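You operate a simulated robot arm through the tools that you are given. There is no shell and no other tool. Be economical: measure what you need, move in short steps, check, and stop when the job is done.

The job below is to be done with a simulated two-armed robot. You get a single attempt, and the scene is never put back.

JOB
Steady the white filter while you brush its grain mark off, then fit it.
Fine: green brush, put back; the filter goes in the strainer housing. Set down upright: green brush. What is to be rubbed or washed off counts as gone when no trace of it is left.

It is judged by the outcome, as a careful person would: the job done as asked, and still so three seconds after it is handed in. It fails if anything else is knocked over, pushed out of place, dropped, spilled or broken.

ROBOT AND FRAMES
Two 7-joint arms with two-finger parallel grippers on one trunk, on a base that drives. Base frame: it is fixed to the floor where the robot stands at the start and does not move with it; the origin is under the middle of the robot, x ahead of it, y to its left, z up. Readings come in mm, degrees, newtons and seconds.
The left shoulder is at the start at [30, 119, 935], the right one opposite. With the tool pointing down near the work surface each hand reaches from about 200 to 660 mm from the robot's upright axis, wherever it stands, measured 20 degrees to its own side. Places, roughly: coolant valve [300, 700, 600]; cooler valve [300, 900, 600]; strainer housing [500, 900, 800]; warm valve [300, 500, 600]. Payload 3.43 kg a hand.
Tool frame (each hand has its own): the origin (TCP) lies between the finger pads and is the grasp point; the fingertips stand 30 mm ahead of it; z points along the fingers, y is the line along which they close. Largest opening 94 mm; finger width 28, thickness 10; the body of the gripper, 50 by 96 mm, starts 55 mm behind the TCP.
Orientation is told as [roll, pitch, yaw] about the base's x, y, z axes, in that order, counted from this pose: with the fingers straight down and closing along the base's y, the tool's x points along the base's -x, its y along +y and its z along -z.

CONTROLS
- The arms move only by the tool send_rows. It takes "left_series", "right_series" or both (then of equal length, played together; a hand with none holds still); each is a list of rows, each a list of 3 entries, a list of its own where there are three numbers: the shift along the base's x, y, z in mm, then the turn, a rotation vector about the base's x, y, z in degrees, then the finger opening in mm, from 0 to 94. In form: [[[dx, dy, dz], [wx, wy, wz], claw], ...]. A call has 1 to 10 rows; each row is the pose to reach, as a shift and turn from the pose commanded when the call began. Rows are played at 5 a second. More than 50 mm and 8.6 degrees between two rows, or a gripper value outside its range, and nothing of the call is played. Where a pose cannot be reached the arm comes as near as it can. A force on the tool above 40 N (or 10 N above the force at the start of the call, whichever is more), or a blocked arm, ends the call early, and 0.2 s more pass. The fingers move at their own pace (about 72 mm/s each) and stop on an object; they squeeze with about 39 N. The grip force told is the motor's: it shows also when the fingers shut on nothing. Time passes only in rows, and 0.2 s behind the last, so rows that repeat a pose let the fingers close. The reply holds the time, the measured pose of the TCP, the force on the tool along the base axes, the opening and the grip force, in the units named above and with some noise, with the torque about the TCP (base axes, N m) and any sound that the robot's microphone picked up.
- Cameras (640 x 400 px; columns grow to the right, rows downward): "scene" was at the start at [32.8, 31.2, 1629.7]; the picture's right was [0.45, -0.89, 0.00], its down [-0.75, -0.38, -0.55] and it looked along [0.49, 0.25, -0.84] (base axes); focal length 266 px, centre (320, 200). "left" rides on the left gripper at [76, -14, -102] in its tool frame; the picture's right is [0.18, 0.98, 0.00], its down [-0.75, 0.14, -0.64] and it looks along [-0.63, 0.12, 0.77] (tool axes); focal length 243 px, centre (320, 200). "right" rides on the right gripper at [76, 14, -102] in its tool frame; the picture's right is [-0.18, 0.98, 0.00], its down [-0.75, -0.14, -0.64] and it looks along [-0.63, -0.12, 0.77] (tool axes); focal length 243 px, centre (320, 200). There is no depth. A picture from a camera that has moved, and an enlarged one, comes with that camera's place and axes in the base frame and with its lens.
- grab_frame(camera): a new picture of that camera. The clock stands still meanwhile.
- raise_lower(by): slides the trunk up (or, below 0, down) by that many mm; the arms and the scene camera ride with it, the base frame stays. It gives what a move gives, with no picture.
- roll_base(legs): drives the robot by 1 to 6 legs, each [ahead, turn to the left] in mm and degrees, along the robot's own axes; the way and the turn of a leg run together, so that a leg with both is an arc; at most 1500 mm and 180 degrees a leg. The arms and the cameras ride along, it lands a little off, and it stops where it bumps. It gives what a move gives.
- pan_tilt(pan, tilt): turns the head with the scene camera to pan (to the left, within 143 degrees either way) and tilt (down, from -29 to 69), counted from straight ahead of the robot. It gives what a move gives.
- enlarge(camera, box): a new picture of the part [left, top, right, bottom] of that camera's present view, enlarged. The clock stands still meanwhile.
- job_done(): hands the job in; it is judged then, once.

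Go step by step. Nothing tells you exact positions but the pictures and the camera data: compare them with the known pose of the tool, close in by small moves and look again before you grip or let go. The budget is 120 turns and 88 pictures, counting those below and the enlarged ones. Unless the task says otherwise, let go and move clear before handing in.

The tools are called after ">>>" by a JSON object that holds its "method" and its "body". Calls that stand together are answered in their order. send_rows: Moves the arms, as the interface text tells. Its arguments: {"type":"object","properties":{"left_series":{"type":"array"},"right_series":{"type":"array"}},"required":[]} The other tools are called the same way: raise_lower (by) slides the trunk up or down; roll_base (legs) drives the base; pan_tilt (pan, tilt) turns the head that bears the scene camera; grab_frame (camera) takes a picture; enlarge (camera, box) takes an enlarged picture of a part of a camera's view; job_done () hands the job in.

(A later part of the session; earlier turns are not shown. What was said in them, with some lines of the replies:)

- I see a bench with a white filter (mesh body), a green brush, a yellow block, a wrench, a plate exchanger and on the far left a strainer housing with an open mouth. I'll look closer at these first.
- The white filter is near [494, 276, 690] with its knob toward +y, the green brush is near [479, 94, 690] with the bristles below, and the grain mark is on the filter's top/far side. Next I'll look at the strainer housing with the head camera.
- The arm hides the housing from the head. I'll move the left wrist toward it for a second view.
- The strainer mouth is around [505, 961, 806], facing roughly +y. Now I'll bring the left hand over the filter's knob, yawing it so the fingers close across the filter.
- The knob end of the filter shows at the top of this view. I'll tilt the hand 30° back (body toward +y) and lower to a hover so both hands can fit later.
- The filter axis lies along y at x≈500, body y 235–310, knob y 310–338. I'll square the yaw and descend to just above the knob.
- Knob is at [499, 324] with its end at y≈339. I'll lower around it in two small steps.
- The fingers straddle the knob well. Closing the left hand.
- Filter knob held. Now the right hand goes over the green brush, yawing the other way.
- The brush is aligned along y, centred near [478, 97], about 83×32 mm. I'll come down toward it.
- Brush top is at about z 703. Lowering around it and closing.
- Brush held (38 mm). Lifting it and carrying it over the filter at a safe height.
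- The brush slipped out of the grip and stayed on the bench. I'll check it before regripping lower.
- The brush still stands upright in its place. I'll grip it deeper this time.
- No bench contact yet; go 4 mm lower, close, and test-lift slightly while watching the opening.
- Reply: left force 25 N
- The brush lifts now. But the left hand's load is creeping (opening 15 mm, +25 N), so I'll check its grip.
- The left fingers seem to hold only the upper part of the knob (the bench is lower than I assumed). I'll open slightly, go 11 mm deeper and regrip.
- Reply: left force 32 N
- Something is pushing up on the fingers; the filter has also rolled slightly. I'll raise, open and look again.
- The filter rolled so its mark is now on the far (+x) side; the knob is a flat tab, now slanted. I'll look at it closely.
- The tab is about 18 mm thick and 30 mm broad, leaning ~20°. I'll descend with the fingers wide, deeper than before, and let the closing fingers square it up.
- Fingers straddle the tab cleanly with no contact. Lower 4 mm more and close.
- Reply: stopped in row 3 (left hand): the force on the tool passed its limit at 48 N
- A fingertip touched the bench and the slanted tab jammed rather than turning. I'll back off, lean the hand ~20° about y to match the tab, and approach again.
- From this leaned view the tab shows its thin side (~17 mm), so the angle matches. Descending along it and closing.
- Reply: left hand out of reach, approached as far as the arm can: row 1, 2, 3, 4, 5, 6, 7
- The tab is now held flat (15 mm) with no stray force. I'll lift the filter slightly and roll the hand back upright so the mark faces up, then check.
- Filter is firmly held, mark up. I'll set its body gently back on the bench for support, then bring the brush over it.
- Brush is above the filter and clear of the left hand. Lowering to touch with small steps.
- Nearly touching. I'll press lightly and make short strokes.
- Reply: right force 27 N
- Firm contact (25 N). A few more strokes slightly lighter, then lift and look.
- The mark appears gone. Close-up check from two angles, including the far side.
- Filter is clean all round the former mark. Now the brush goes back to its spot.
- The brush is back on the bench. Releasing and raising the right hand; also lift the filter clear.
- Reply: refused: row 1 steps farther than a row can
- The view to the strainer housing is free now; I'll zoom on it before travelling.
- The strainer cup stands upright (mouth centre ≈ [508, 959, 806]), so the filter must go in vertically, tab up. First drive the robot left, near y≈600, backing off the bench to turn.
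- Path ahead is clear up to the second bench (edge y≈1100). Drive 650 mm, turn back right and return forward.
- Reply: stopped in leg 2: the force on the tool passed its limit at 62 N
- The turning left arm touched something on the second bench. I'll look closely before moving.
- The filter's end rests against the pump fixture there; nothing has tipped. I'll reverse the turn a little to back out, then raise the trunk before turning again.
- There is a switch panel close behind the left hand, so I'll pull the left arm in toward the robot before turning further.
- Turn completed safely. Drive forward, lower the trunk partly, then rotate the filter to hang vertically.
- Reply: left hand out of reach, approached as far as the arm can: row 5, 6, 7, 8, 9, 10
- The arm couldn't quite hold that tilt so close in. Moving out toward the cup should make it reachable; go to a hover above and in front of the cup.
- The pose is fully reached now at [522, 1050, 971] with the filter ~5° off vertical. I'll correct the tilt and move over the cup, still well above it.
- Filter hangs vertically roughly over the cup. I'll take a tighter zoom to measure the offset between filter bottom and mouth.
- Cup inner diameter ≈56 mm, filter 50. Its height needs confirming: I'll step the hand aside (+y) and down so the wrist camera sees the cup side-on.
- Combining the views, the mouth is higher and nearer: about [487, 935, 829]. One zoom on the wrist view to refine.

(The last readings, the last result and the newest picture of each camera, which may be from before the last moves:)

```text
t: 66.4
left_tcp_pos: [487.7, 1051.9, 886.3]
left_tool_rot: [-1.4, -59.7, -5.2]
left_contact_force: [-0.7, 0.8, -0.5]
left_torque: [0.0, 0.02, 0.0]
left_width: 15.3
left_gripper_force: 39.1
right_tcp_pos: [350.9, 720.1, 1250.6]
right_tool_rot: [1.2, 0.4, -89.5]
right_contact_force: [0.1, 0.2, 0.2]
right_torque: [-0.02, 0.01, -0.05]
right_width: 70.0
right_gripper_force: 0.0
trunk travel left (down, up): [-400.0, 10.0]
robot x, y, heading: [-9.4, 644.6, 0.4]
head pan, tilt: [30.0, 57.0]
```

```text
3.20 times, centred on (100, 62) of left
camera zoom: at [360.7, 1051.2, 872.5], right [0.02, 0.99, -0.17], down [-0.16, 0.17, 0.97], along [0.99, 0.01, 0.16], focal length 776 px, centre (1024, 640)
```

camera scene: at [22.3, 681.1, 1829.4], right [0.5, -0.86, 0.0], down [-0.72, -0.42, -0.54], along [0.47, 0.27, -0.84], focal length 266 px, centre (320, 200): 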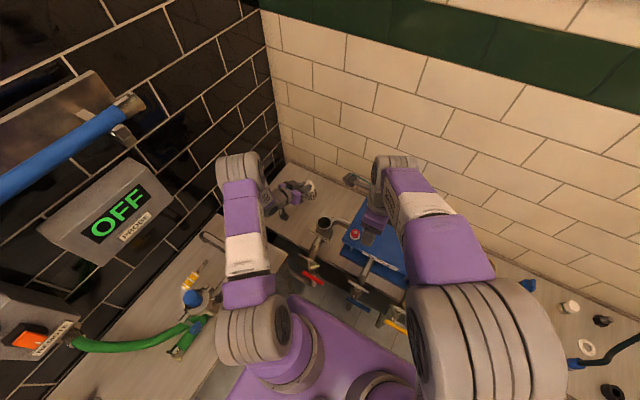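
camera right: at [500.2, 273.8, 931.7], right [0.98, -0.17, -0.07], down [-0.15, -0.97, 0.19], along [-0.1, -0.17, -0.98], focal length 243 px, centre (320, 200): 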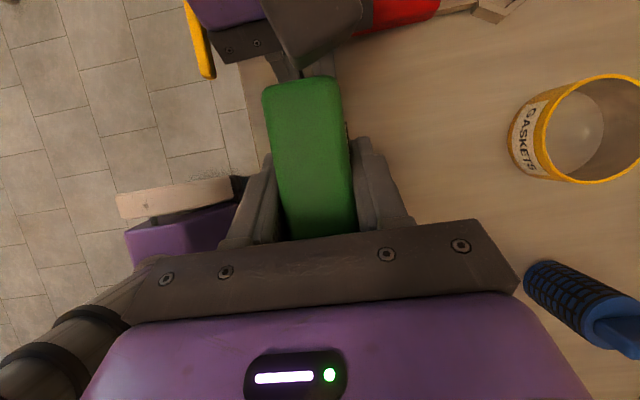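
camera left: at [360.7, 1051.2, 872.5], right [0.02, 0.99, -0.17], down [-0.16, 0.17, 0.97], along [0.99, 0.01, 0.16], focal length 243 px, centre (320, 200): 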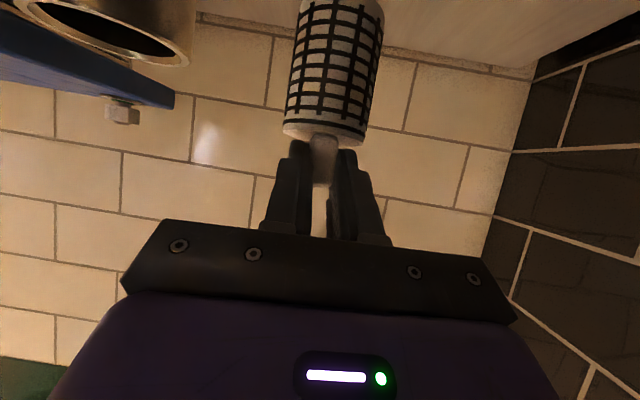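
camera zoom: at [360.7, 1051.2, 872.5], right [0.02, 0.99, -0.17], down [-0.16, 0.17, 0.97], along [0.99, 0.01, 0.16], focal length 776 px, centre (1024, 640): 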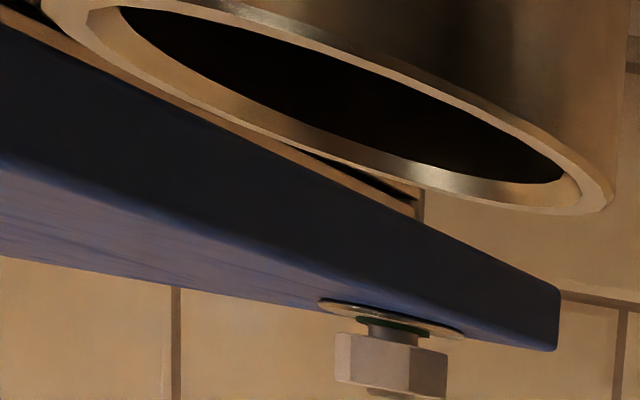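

Refined mouth centre ≈ [487, 937, 830]. Rise, correct ~1.5° of lean, and come over the cup with the filter bottom 20 mm above the rim.

>>> {"method": "send_rows", "body": {"left_series": [[[0, 0, 35], [0, 0, 0], 0], [[0, 0, 66], [0, 0, 0], 0], [[-7, -38, 66], [0.5, 0, 0], 0], [[-14, -76, 66], [1, 0, 0], 0], [[-20, -112, 66], [1.5, 0, 0], 0], [[-20, -112, 66], [1.5, 0, 0], 0]]}}

>>> {"method": "enlarge", "body": {"camera": "scene", "box": [308, 190, 348, 240]}}

>>> {"method": "enlarge", "body": {"camera": "left", "box": [220, 0, 420, 125]}}

```text
t: 67.8
left_tcp_pos: [467.9, 937.6, 953.3]
left_tool_rot: [1.5, -59.7, -7.7]
left_contact_force: [-0.8, -0.1, -0.5]
left_torque: [0.0, 0.04, 0.05]
left_width: 15.1
left_gripper_force: 39.3
right_tcp_pos: [351.9, 720.6, 1250.9]
right_tool_rot: [1.2, 0.4, -89.5]
right_contact_force: [-1.1, 0.1, -0.1]
right_torque: [0.01, 0.08, 0.0]
right_width: 70.0
right_gripper_force: 0.1
trunk travel left (down, up): [-400.0, 10.0]
robot x, y, heading: [-9.4, 648.5, 0.4]
head pan, tilt: [30.0, 57.0]
```

```text
8.00 times, centred on (328, 215) of scene
camera zoom: at [22.2, 681.5, 1829.3], right [0.5, -0.86, 0.0], down [-0.72, -0.42, -0.54], along [0.47, 0.27, -0.84], focal length 2126 px, centre (256, 80)
```

zoom: 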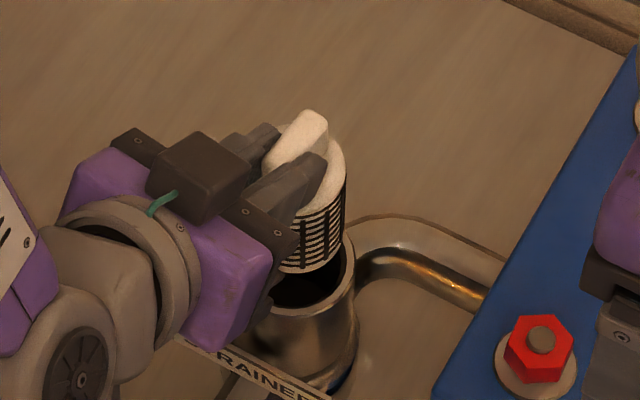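

```text
3.20 times, centred on (320, 62) of left
camera zoom: at [340.2, 937.8, 939.1], right [0.02, 0.99, -0.14], down [-0.16, 0.15, 0.98], along [0.99, 0.01, 0.16], focal length 776 px, centre (320, 640)
```

zoom: 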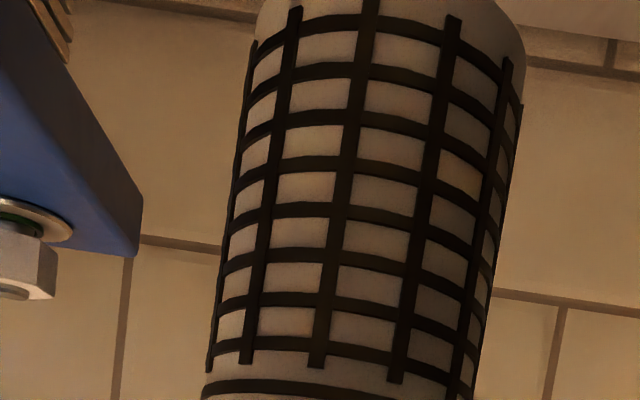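

Nearly aligned: about 4 mm too far forward and 2 mm right. Adjust and lower to just at the rim.

>>> {"method": "send_rows", "body": {"left_series": [[[-4, 2, 0], [0, 0, 0], 0], [[-4, 2, -10], [0, 0, 0], 0], [[-4, 2, -18], [0, 0, 0], 0]]}}

>>> {"method": "enlarge", "body": {"camera": "scene", "box": [312, 200, 344, 240]}}

>>> {"method": "enlarge", "body": {"camera": "left", "box": [220, 0, 420, 125]}}

```text
t: 68.6
left_tcp_pos: [464.8, 941.4, 935.5]
left_tool_rot: [1.5, -59.6, -7.8]
left_contact_force: [0.6, 0.2, -1.1]
left_torque: [0.03, 0.03, 0.02]
left_width: 15.1
left_gripper_force: 39.1
right_tcp_pos: [349.9, 719.3, 1250.3]
right_tool_rot: [1.2, 0.5, -89.6]
right_contact_force: [0.1, -0.6, 0.2]
right_torque: [-0.03, 0.0, -0.02]
right_width: 70.1
right_gripper_force: 0.0
trunk travel left (down, up): [-400.0, 10.0]
robot x, y, heading: [-8.7, 649.7, 0.3]
head pan, tilt: [30.0, 57.0]
```

```text
10.00 times, centred on (328, 220) of scene
camera zoom: at [22.4, 680.7, 1829.3], right [0.5, -0.86, 0.0], down [-0.72, -0.42, -0.54], along [0.47, 0.27, -0.84], focal length 2657 px, centre (240, 0)
```

zoom: 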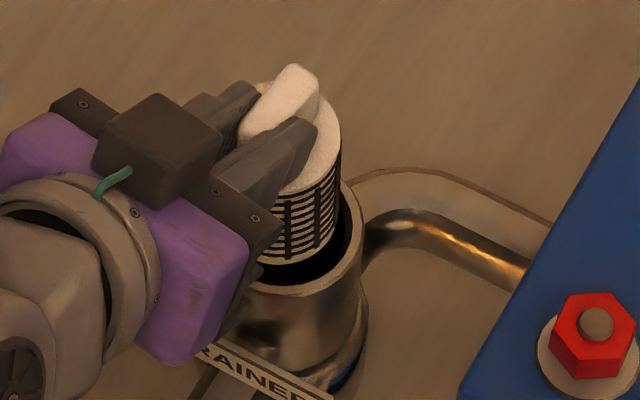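

```text
3.20 times, centred on (320, 62) of left
camera zoom: at [337.0, 940.2, 921.6], right [0.02, 0.99, -0.15], down [-0.16, 0.15, 0.98], along [0.99, 0.01, 0.16], focal length 776 px, centre (320, 640)
```

zoom: 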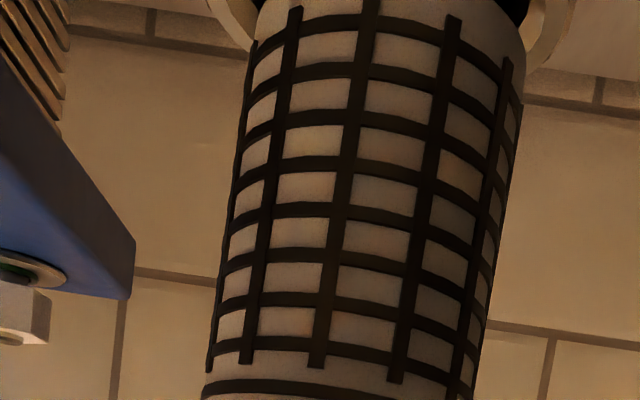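

Well centred laterally in the wrist view; maybe 2–3 mm too far forward. Small correction and slow descent watching force.

>>> {"method": "send_rows", "body": {"left_series": [[[-2, -1, 0], [0, 0, 0], 0], [[-2, -1, -5], [0, 0, 0], 0], [[-2, -1, -10], [0, 0, 0], 0], [[-2, -1, -15], [0, 0, 0], 0]]}}

>>> {"method": "enlarge", "body": {"camera": "scene", "box": [312, 200, 344, 240]}}

>>> {"method": "enlarge", "body": {"camera": "left", "box": [220, 0, 420, 125]}}

```text
t: 69.6
left_tcp_pos: [462.2, 938.2, 921.5]
left_tool_rot: [1.6, -59.6, -7.8]
left_contact_force: [1.5, -1.9, -0.4]
left_torque: [-0.18, -0.15, -0.06]
left_width: 15.2
left_gripper_force: 38.4
right_tcp_pos: [350.8, 718.9, 1250.3]
right_tool_rot: [1.3, 0.5, -89.5]
right_contact_force: [-0.6, -0.8, 0.1]
right_torque: [-0.01, 0.03, 0.01]
right_width: 70.0
right_gripper_force: 0.1
trunk travel left (down, up): [-400.0, 10.0]
robot x, y, heading: [-10.4, 650.6, 0.2]
head pan, tilt: [30.0, 57.0]
```

```text
10.00 times, centred on (328, 220) of scene
camera zoom: at [22.6, 680.5, 1829.4], right [0.5, -0.86, 0.0], down [-0.72, -0.42, -0.54], along [0.47, 0.27, -0.84], focal length 2657 px, centre (240, 0)
```

zoom: 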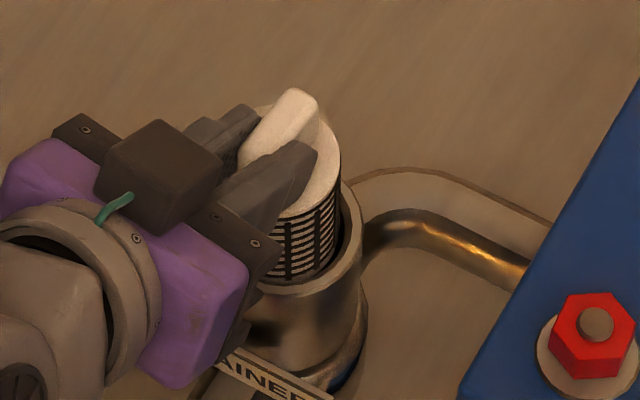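

```text
3.20 times, centred on (320, 62) of left
camera zoom: at [335.2, 938.8, 906.9], right [0.02, 0.99, -0.15], down [-0.16, 0.15, 0.98], along [0.99, 0.01, 0.16], focal length 776 px, centre (320, 640)
```

zoom: 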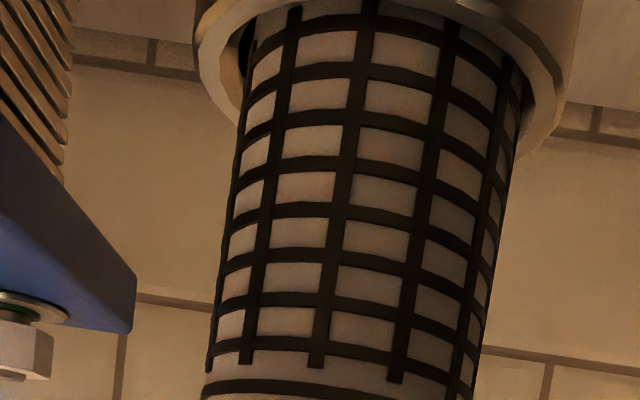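

The end has entered the mouth; slight touch on the +y/−x side. Shift about 1.5 mm away and continue down.

>>> {"method": "send_rows", "body": {"left_series": [[[1.5, -1.5, 0], [0, 0, 0], 0], [[1.5, -1.5, -6], [0, 0, 0], 0], [[1.5, -1.5, -12], [0, 0, 0], 0], [[1.5, -1.5, -18], [0, 0, 0], 0], [[1.5, -1.5, -24], [0, 0, 0], 0]]}}

```text
t: 70.8
left_tcp_pos: [463.5, 938.2, 896.5]
left_tool_rot: [1.6, -59.6, -7.8]
left_contact_force: [-0.7, 0.6, -1.5]
left_torque: [0.01, 0.01, 0.01]
left_width: 15.2
left_gripper_force: 38.7
right_tcp_pos: [351.6, 718.5, 1250.1]
right_tool_rot: [1.2, 0.4, -89.5]
right_contact_force: [0.4, 0.0, 0.1]
right_torque: [-0.01, -0.02, -0.01]
right_width: 69.7
right_gripper_force: 0.0
trunk travel left (down, up): [-400.0, 10.0]
robot x, y, heading: [-9.3, 649.5, 0.1]
head pan, tilt: [30.0, 57.0]
```

Free sliding, no side forces. Continue down.

>>> {"method": "send_rows", "body": {"left_series": [[[0, 0, -8], [0, 0, 0], 0], [[0, 0, -16], [0, 0, 0], 0], [[0, 0, -24], [0, 0, 0], 0]]}}

>>> {"method": "enlarge", "body": {"camera": "scene", "box": [306, 200, 354, 240]}}

>>> {"method": "grab_frame", "body": {"camera": "left"}}

```text
t: 71.6
left_tcp_pos: [465.2, 937.9, 873.0]
left_tool_rot: [1.6, -59.6, -7.8]
left_contact_force: [2.9, 0.3, 0.7]
left_torque: [-0.05, -0.13, 0.01]
left_width: 14.9
left_gripper_force: 39.1
right_tcp_pos: [352.2, 720.0, 1251.2]
right_tool_rot: [1.2, 0.5, -89.5]
right_contact_force: [-1.4, -0.1, -0.1]
right_torque: [0.0, 0.0, -0.01]
right_width: 70.0
right_gripper_force: 0.1
trunk travel left (down, up): [-400.0, 10.0]
robot x, y, heading: [-9.4, 646.3, 0.7]
head pan, tilt: [30.0, 57.0]
```

```text
10.00 times, centred on (330, 220) of scene
camera zoom: at [23.1, 680.8, 1829.4], right [0.5, -0.86, 0.0], down [-0.72, -0.42, -0.54], along [0.47, 0.27, -0.84], focal length 2657 px, centre (220, 0)
```

zoom: 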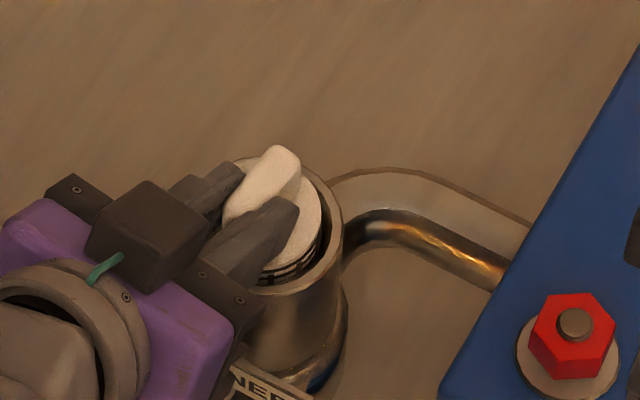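

```text
15 pictures are left
camera left: at [337.3, 937.7, 858.8], right [0.02, 0.99, -0.14], down [-0.16, 0.15, 0.98], along [0.99, 0.01, 0.16], focal length 243 px, centre (320, 200)
```

left: 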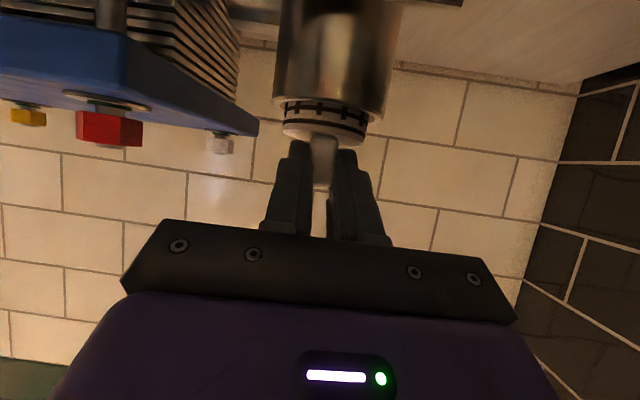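

The shoulder is still ~15 mm above the rim; lowering gently until it seats.

>>> {"method": "send_rows", "body": {"left_series": [[[-0.5, 0, -4], [0, 0, 0], 0], [[-0.5, 0, -8], [0, 0, 0], 0], [[-0.5, 0, -12], [0, 0, 0], 0]]}}

```text
t: 72.4
left_tcp_pos: [465.8, 938.0, 863.2]
left_tool_rot: [1.8, -59.9, -8.0]
left_contact_force: [9.9, 0.3, 14.1]
left_torque: [-0.08, 0.26, -0.06]
left_width: 15.1
left_gripper_force: 38.6
right_tcp_pos: [351.6, 718.1, 1250.0]
right_tool_rot: [1.2, 0.5, -89.5]
right_contact_force: [0.1, 0.1, -0.2]
right_torque: [-0.01, 0.0, -0.01]
right_width: 70.0
right_gripper_force: 0.2
trunk travel left (down, up): [-400.0, 10.0]
robot x, y, heading: [-7.6, 646.2, 0.1]
head pan, tilt: [30.0, 57.0]
```

Contact now (14 N up, 10 N in x). Look whether it's seated.

>>> {"method": "enlarge", "body": {"camera": "left", "box": [240, 60, 400, 160]}}

>>> {"method": "enlarge", "body": {"camera": "scene", "box": [312, 205, 344, 235]}}

```text
4.00 times, centred on (320, 110) of left
camera zoom: at [337.6, 937.8, 847.8], right [0.02, 0.99, -0.14], down [-0.16, 0.15, 0.98], along [0.99, 0.01, 0.16], focal length 970 px, centre (320, 560)
```

zoom: 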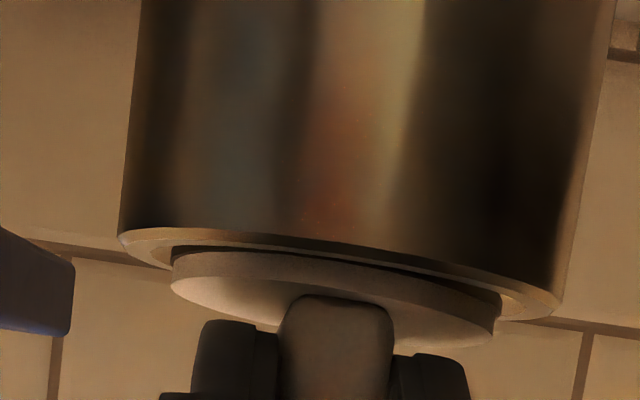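

```text
13.33 times, centred on (328, 220) of scene
camera zoom: at [22.8, 679.9, 1829.5], right [0.5, -0.86, 0.0], down [-0.72, -0.42, -0.54], along [0.47, 0.28, -0.84], focal length 3543 px, centre (213, -67)
```

zoom: 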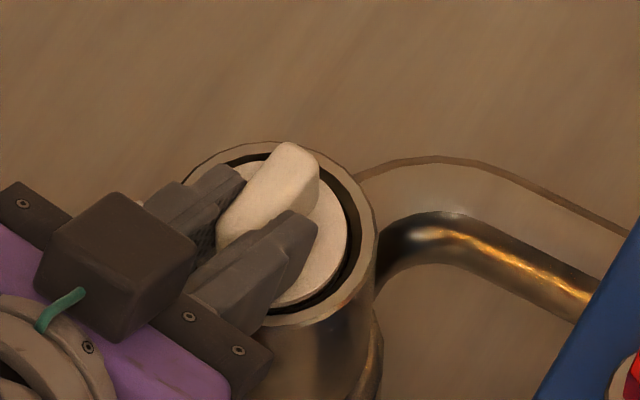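

About 7 mm of the band is still proud. I'll relieve the x load and push gently to see if it goes further.

>>> {"method": "send_rows", "body": {"left_series": [[[2, 0, 1], [0, 0, 0], 0], [[2, 0, -2], [0, 0, 0], 0], [[2, 0, -4], [0, 0, 0], 0], [[2, 0, -5], [0, 0, 0], 0]]}}

```text
t: 73.4
left_tcp_pos: [465.0, 938.5, 861.0]
left_tool_rot: [2.0, -60.5, -8.0]
left_contact_force: [-11.9, -2.1, 21.0]
left_torque: [-0.31, 0.92, -0.08]
left_width: 15.2
left_gripper_force: 38.4
right_tcp_pos: [346.5, 718.3, 1251.4]
right_tool_rot: [1.2, 0.5, -89.5]
right_contact_force: [-0.5, -0.3, 0.6]
right_torque: [-0.06, -0.01, 0.0]
right_width: 69.9
right_gripper_force: 0.2
trunk travel left (down, up): [-400.0, 10.0]
robot x, y, heading: [-6.1, 645.8, 0.1]
head pan, tilt: [30.0, 57.0]
stopped in row 4 (left hand): the force on the tool passed its limit at 41 N (the readings are from after the stop); the commanded pose is now the measured one
```

It resists firmly with the reaction at the filter's bottom — it has reached the floor. I'll ease the side load, then release and check how it sits.

>>> {"method": "send_rows", "body": {"left_series": [[[-0.5, 0, 1], [0, 0, 0], 0], [[-0.5, 0, 1], [0, 0, 0], 20], [[-0.5, 0, 1], [0, 0, 0], 34], [[-0.5, 0, 1], [0, 0, 0], 40]]}}

>>> {"method": "enlarge", "body": {"camera": "left", "box": [240, 60, 400, 160]}}

```text
t: 74.4
left_tcp_pos: [466.5, 940.8, 860.9]
left_tool_rot: [2.1, -60.5, -8.0]
left_contact_force: [0.8, 3.3, 12.9]
left_torque: [-0.19, -0.26, 0.14]
left_width: 37.1
left_gripper_force: 0.0
right_tcp_pos: [350.1, 719.4, 1250.3]
right_tool_rot: [1.3, 0.5, -89.5]
right_contact_force: [0.2, 0.1, -0.1]
right_torque: [-0.02, -0.01, 0.03]
right_width: 70.2
right_gripper_force: 0.0
trunk travel left (down, up): [-400.0, 10.0]
robot x, y, heading: [-7.5, 646.7, 0.4]
head pan, tilt: [30.0, 57.0]
```

```text
4.00 times, centred on (320, 110) of left
camera zoom: at [339.8, 939.6, 845.2], right [0.02, 0.99, -0.14], down [-0.17, 0.14, 0.97], along [0.98, 0.01, 0.17], focal length 970 px, centre (320, 560)
```

zoom: 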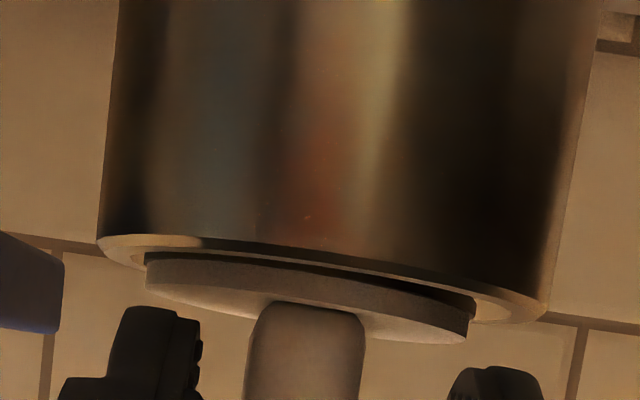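

Fingertips rest on the shoulder plate; raise straight up along the tab to clear, then inspect.

>>> {"method": "send_rows", "body": {"left_series": [[[0, -1, 8], [0, 0, 0], 45], [[0, -1, 25], [0, 0, 0], 50], [[0, -1, 45], [0, 0, 0], 50], [[-30, -1, 60], [0, 0, 0], 50], [[-70, -1, 60], [0, 0, 0], 50]]}}

>>> {"method": "enlarge", "body": {"camera": "scene", "box": [308, 200, 348, 240]}}

>>> {"method": "grab_frame", "body": {"camera": "left"}}

```text
t: 75.6
left_tcp_pos: [397.8, 939.0, 920.3]
left_tool_rot: [1.8, -60.3, -7.9]
left_contact_force: [-0.2, -0.4, 0.6]
left_torque: [-0.01, 0.02, 0.01]
left_width: 50.0
left_gripper_force: 0.1
right_tcp_pos: [350.6, 719.2, 1250.2]
right_tool_rot: [1.3, 0.3, -89.5]
right_contact_force: [-0.1, -0.2, -0.7]
right_torque: [-0.03, 0.01, 0.01]
right_width: 70.0
right_gripper_force: 0.0
trunk travel left (down, up): [-400.0, 10.0]
robot x, y, heading: [-9.8, 648.1, 0.2]
head pan, tilt: [30.0, 57.0]
```

```text
10.00 times, centred on (328, 220) of scene
camera zoom: at [21.4, 681.4, 1829.3], right [0.5, -0.86, 0.0], down [-0.72, -0.42, -0.54], along [0.47, 0.27, -0.84], focal length 2657 px, centre (240, 0)
```

zoom: 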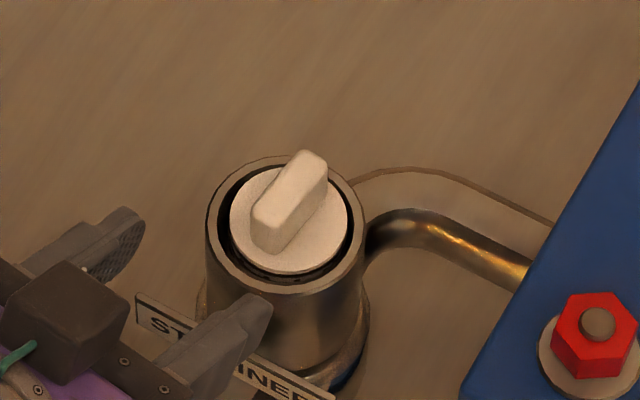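

```text
10 pictures are left
camera left: at [269.4, 938.3, 905.2], right [0.02, 0.99, -0.14], down [-0.17, 0.15, 0.97], along [0.99, 0.01, 0.17], focal length 243 px, centre (320, 200)
```

left: 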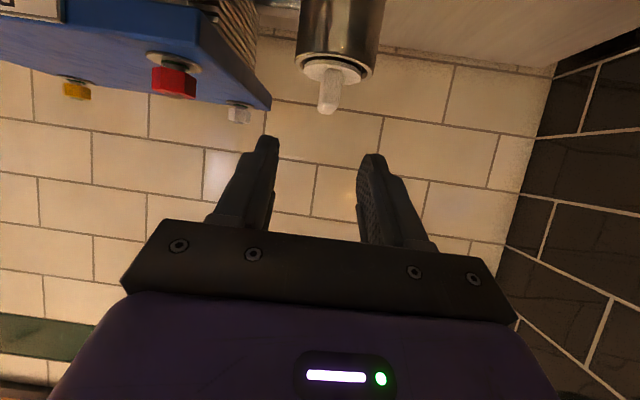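

The filter sits upright and level in the housing, tab up. I'll back the left hand away and check the brush and the fixture I brushed against.

>>> {"method": "send_rows", "body": {"left_series": [[[-30, 0, 25], [0, 0, 0], 50], [[-60, 0, 60], [0, 0, 0], 50], [[-80, 0, 100], [0, 0, 0], 50]]}}

>>> {"method": "pan_tilt", "body": {"pan": -20, "tilt": 50}}

>>> {"method": "grab_frame", "body": {"camera": "scene"}}

>>> {"method": "pan_tilt", "body": {"pan": 75, "tilt": 57}}

>>> {"method": "grab_frame", "body": {"camera": "scene"}}

```text
t: 76.4
left_tcp_pos: [318.5, 940.3, 1018.3]
left_tool_rot: [1.9, -60.3, -8.0]
left_contact_force: [-0.5, -0.3, -0.6]
left_torque: [0.01, 0.01, -0.01]
left_width: 50.2
left_gripper_force: 0.0
left hand out of reach, approached as far as the arm can: row 3
right_tcp_pos: [350.1, 718.6, 1250.8]
right_tool_rot: [1.2, 0.4, -89.5]
right_contact_force: [-0.1, -0.2, -0.3]
right_torque: [0.0, 0.01, -0.01]
right_width: 69.9
right_gripper_force: 0.1
trunk travel left (down, up): [-400.0, 10.0]
robot x, y, heading: [-8.6, 643.3, 0.2]
head pan, tilt: [30.0, 57.0]
```

```text
t: 77.6
left_tcp_pos: [319.0, 939.8, 1017.5]
left_tool_rot: [1.8, -60.3, -7.9]
left_contact_force: [0.0, 0.6, 0.2]
left_torque: [-0.01, 0.04, 0.02]
left_width: 50.0
left_gripper_force: 0.1
right_tcp_pos: [352.6, 719.1, 1250.9]
right_tool_rot: [1.2, 0.3, -89.5]
right_contact_force: [-0.5, -0.4, 0.4]
right_torque: [-0.01, -0.02, 0.03]
right_width: 70.0
right_gripper_force: 0.1
trunk travel left (down, up): [-400.0, 10.0]
robot x, y, heading: [-7.9, 646.8, 0.3]
head pan, tilt: [-20.0, 50.0]
```

```text
9 pictures are left
camera scene: at [34.4, 619.7, 1838.3], right [-0.34, -0.94, 0.0], down [-0.72, 0.26, -0.64], along [0.61, -0.22, -0.77], focal length 266 px, centre (320, 200)
```

scene: 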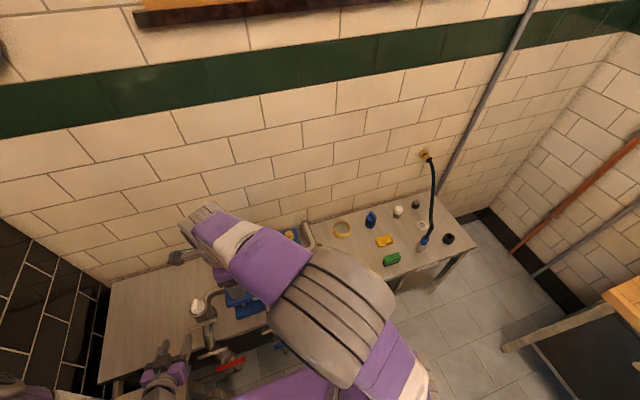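

```text
t: 79.3
left_tcp_pos: [319.6, 941.3, 1017.0]
left_tool_rot: [1.8, -60.3, -8.0]
left_contact_force: [-0.4, 0.5, 0.9]
left_torque: [-0.02, 0.01, 0.02]
left_width: 49.8
left_gripper_force: 0.0
right_tcp_pos: [349.0, 719.4, 1251.0]
right_tool_rot: [1.2, 0.5, -89.5]
right_contact_force: [-0.3, -1.0, 0.0]
right_torque: [0.01, 0.04, -0.01]
right_width: 70.1
right_gripper_force: 0.0
trunk travel left (down, up): [-400.0, 10.0]
robot x, y, heading: [-13.4, 646.4, 0.4]
head pan, tilt: [75.0, 57.0]
```

```text
8 pictures are left
camera scene: at [-20.4, 713.1, 1829.4], right [0.97, -0.25, 0.0], down [-0.21, -0.81, -0.54], along [0.14, 0.53, -0.84], focal length 266 px, centre (320, 200)
```

scene: 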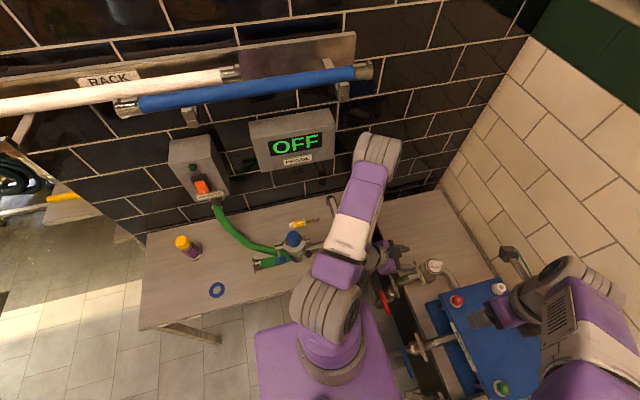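

Everything looks in order; one final zoom on the fitted filter.

>>> {"method": "enlarge", "body": {"camera": "scene", "box": [410, 245, 466, 290]}}

>>> {"method": "pan_tilt", "body": {"pan": -20, "tilt": 50}}

>>> {"method": "enlarge", "body": {"camera": "scene", "box": [350, 220, 430, 275]}}

```text
8.89 times, centred on (438, 268) of scene
camera zoom: at [-20.4, 713.1, 1829.4], right [0.97, -0.25, 0.0], down [-0.21, -0.81, -0.54], along [0.14, 0.53, -0.84], focal length 2362 px, centre (-729, -400)
```

zoom: 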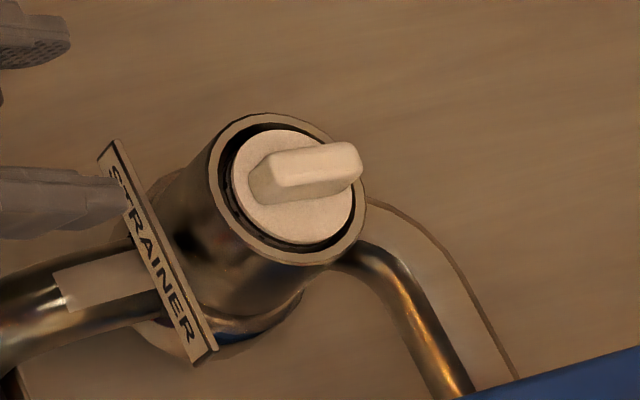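

```text
t: 81.0
left_tcp_pos: [318.1, 940.4, 1015.8]
left_tool_rot: [1.8, -60.3, -8.0]
left_contact_force: [0.3, -0.5, 0.1]
left_torque: [0.01, 0.0, -0.03]
left_width: 49.7
left_gripper_force: 0.1
right_tcp_pos: [350.0, 718.5, 1250.5]
right_tool_rot: [1.2, 0.5, -89.5]
right_contact_force: [0.2, 0.3, 0.0]
right_torque: [-0.01, -0.02, 0.0]
right_width: 70.1
right_gripper_force: 0.1
trunk travel left (down, up): [-400.0, 10.0]
robot x, y, heading: [-9.3, 648.5, 0.3]
head pan, tilt: [-20.0, 50.0]
```

```text
7.27 times, centred on (390, 248) of scene
camera zoom: at [34.3, 619.6, 1838.3], right [-0.34, -0.94, 0.0], down [-0.72, 0.26, -0.64], along [0.61, -0.22, -0.77], focal length 1932 px, centre (-189, -146)
```

zoom: 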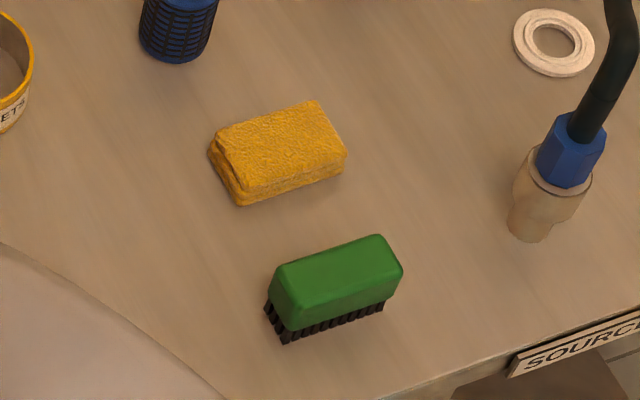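

The filter is clean and sits in the strainer housing, the brush stands upright at its spot, and both hands are clear. Handing in.

>>> {"method": "job_done", "body": {}}

```text
The job is handed in.
```

I brushed the grain mark off the white filter while the left hand held it by its tab, and no trace shows in close-ups. The filter now stands upright in the strainer housing, and the green brush is back upright in its place.

- **Filter fit:** it reached the bottom of the housing, and about 6 mm of its top band stays above the rim. It would not go further when I pushed gently.
- **Contact on the way:** the filter's end bumped the pump fixture on the second bench while the robot was turning. I backed it out, and in later pictures nothing there looks moved or knocked over.
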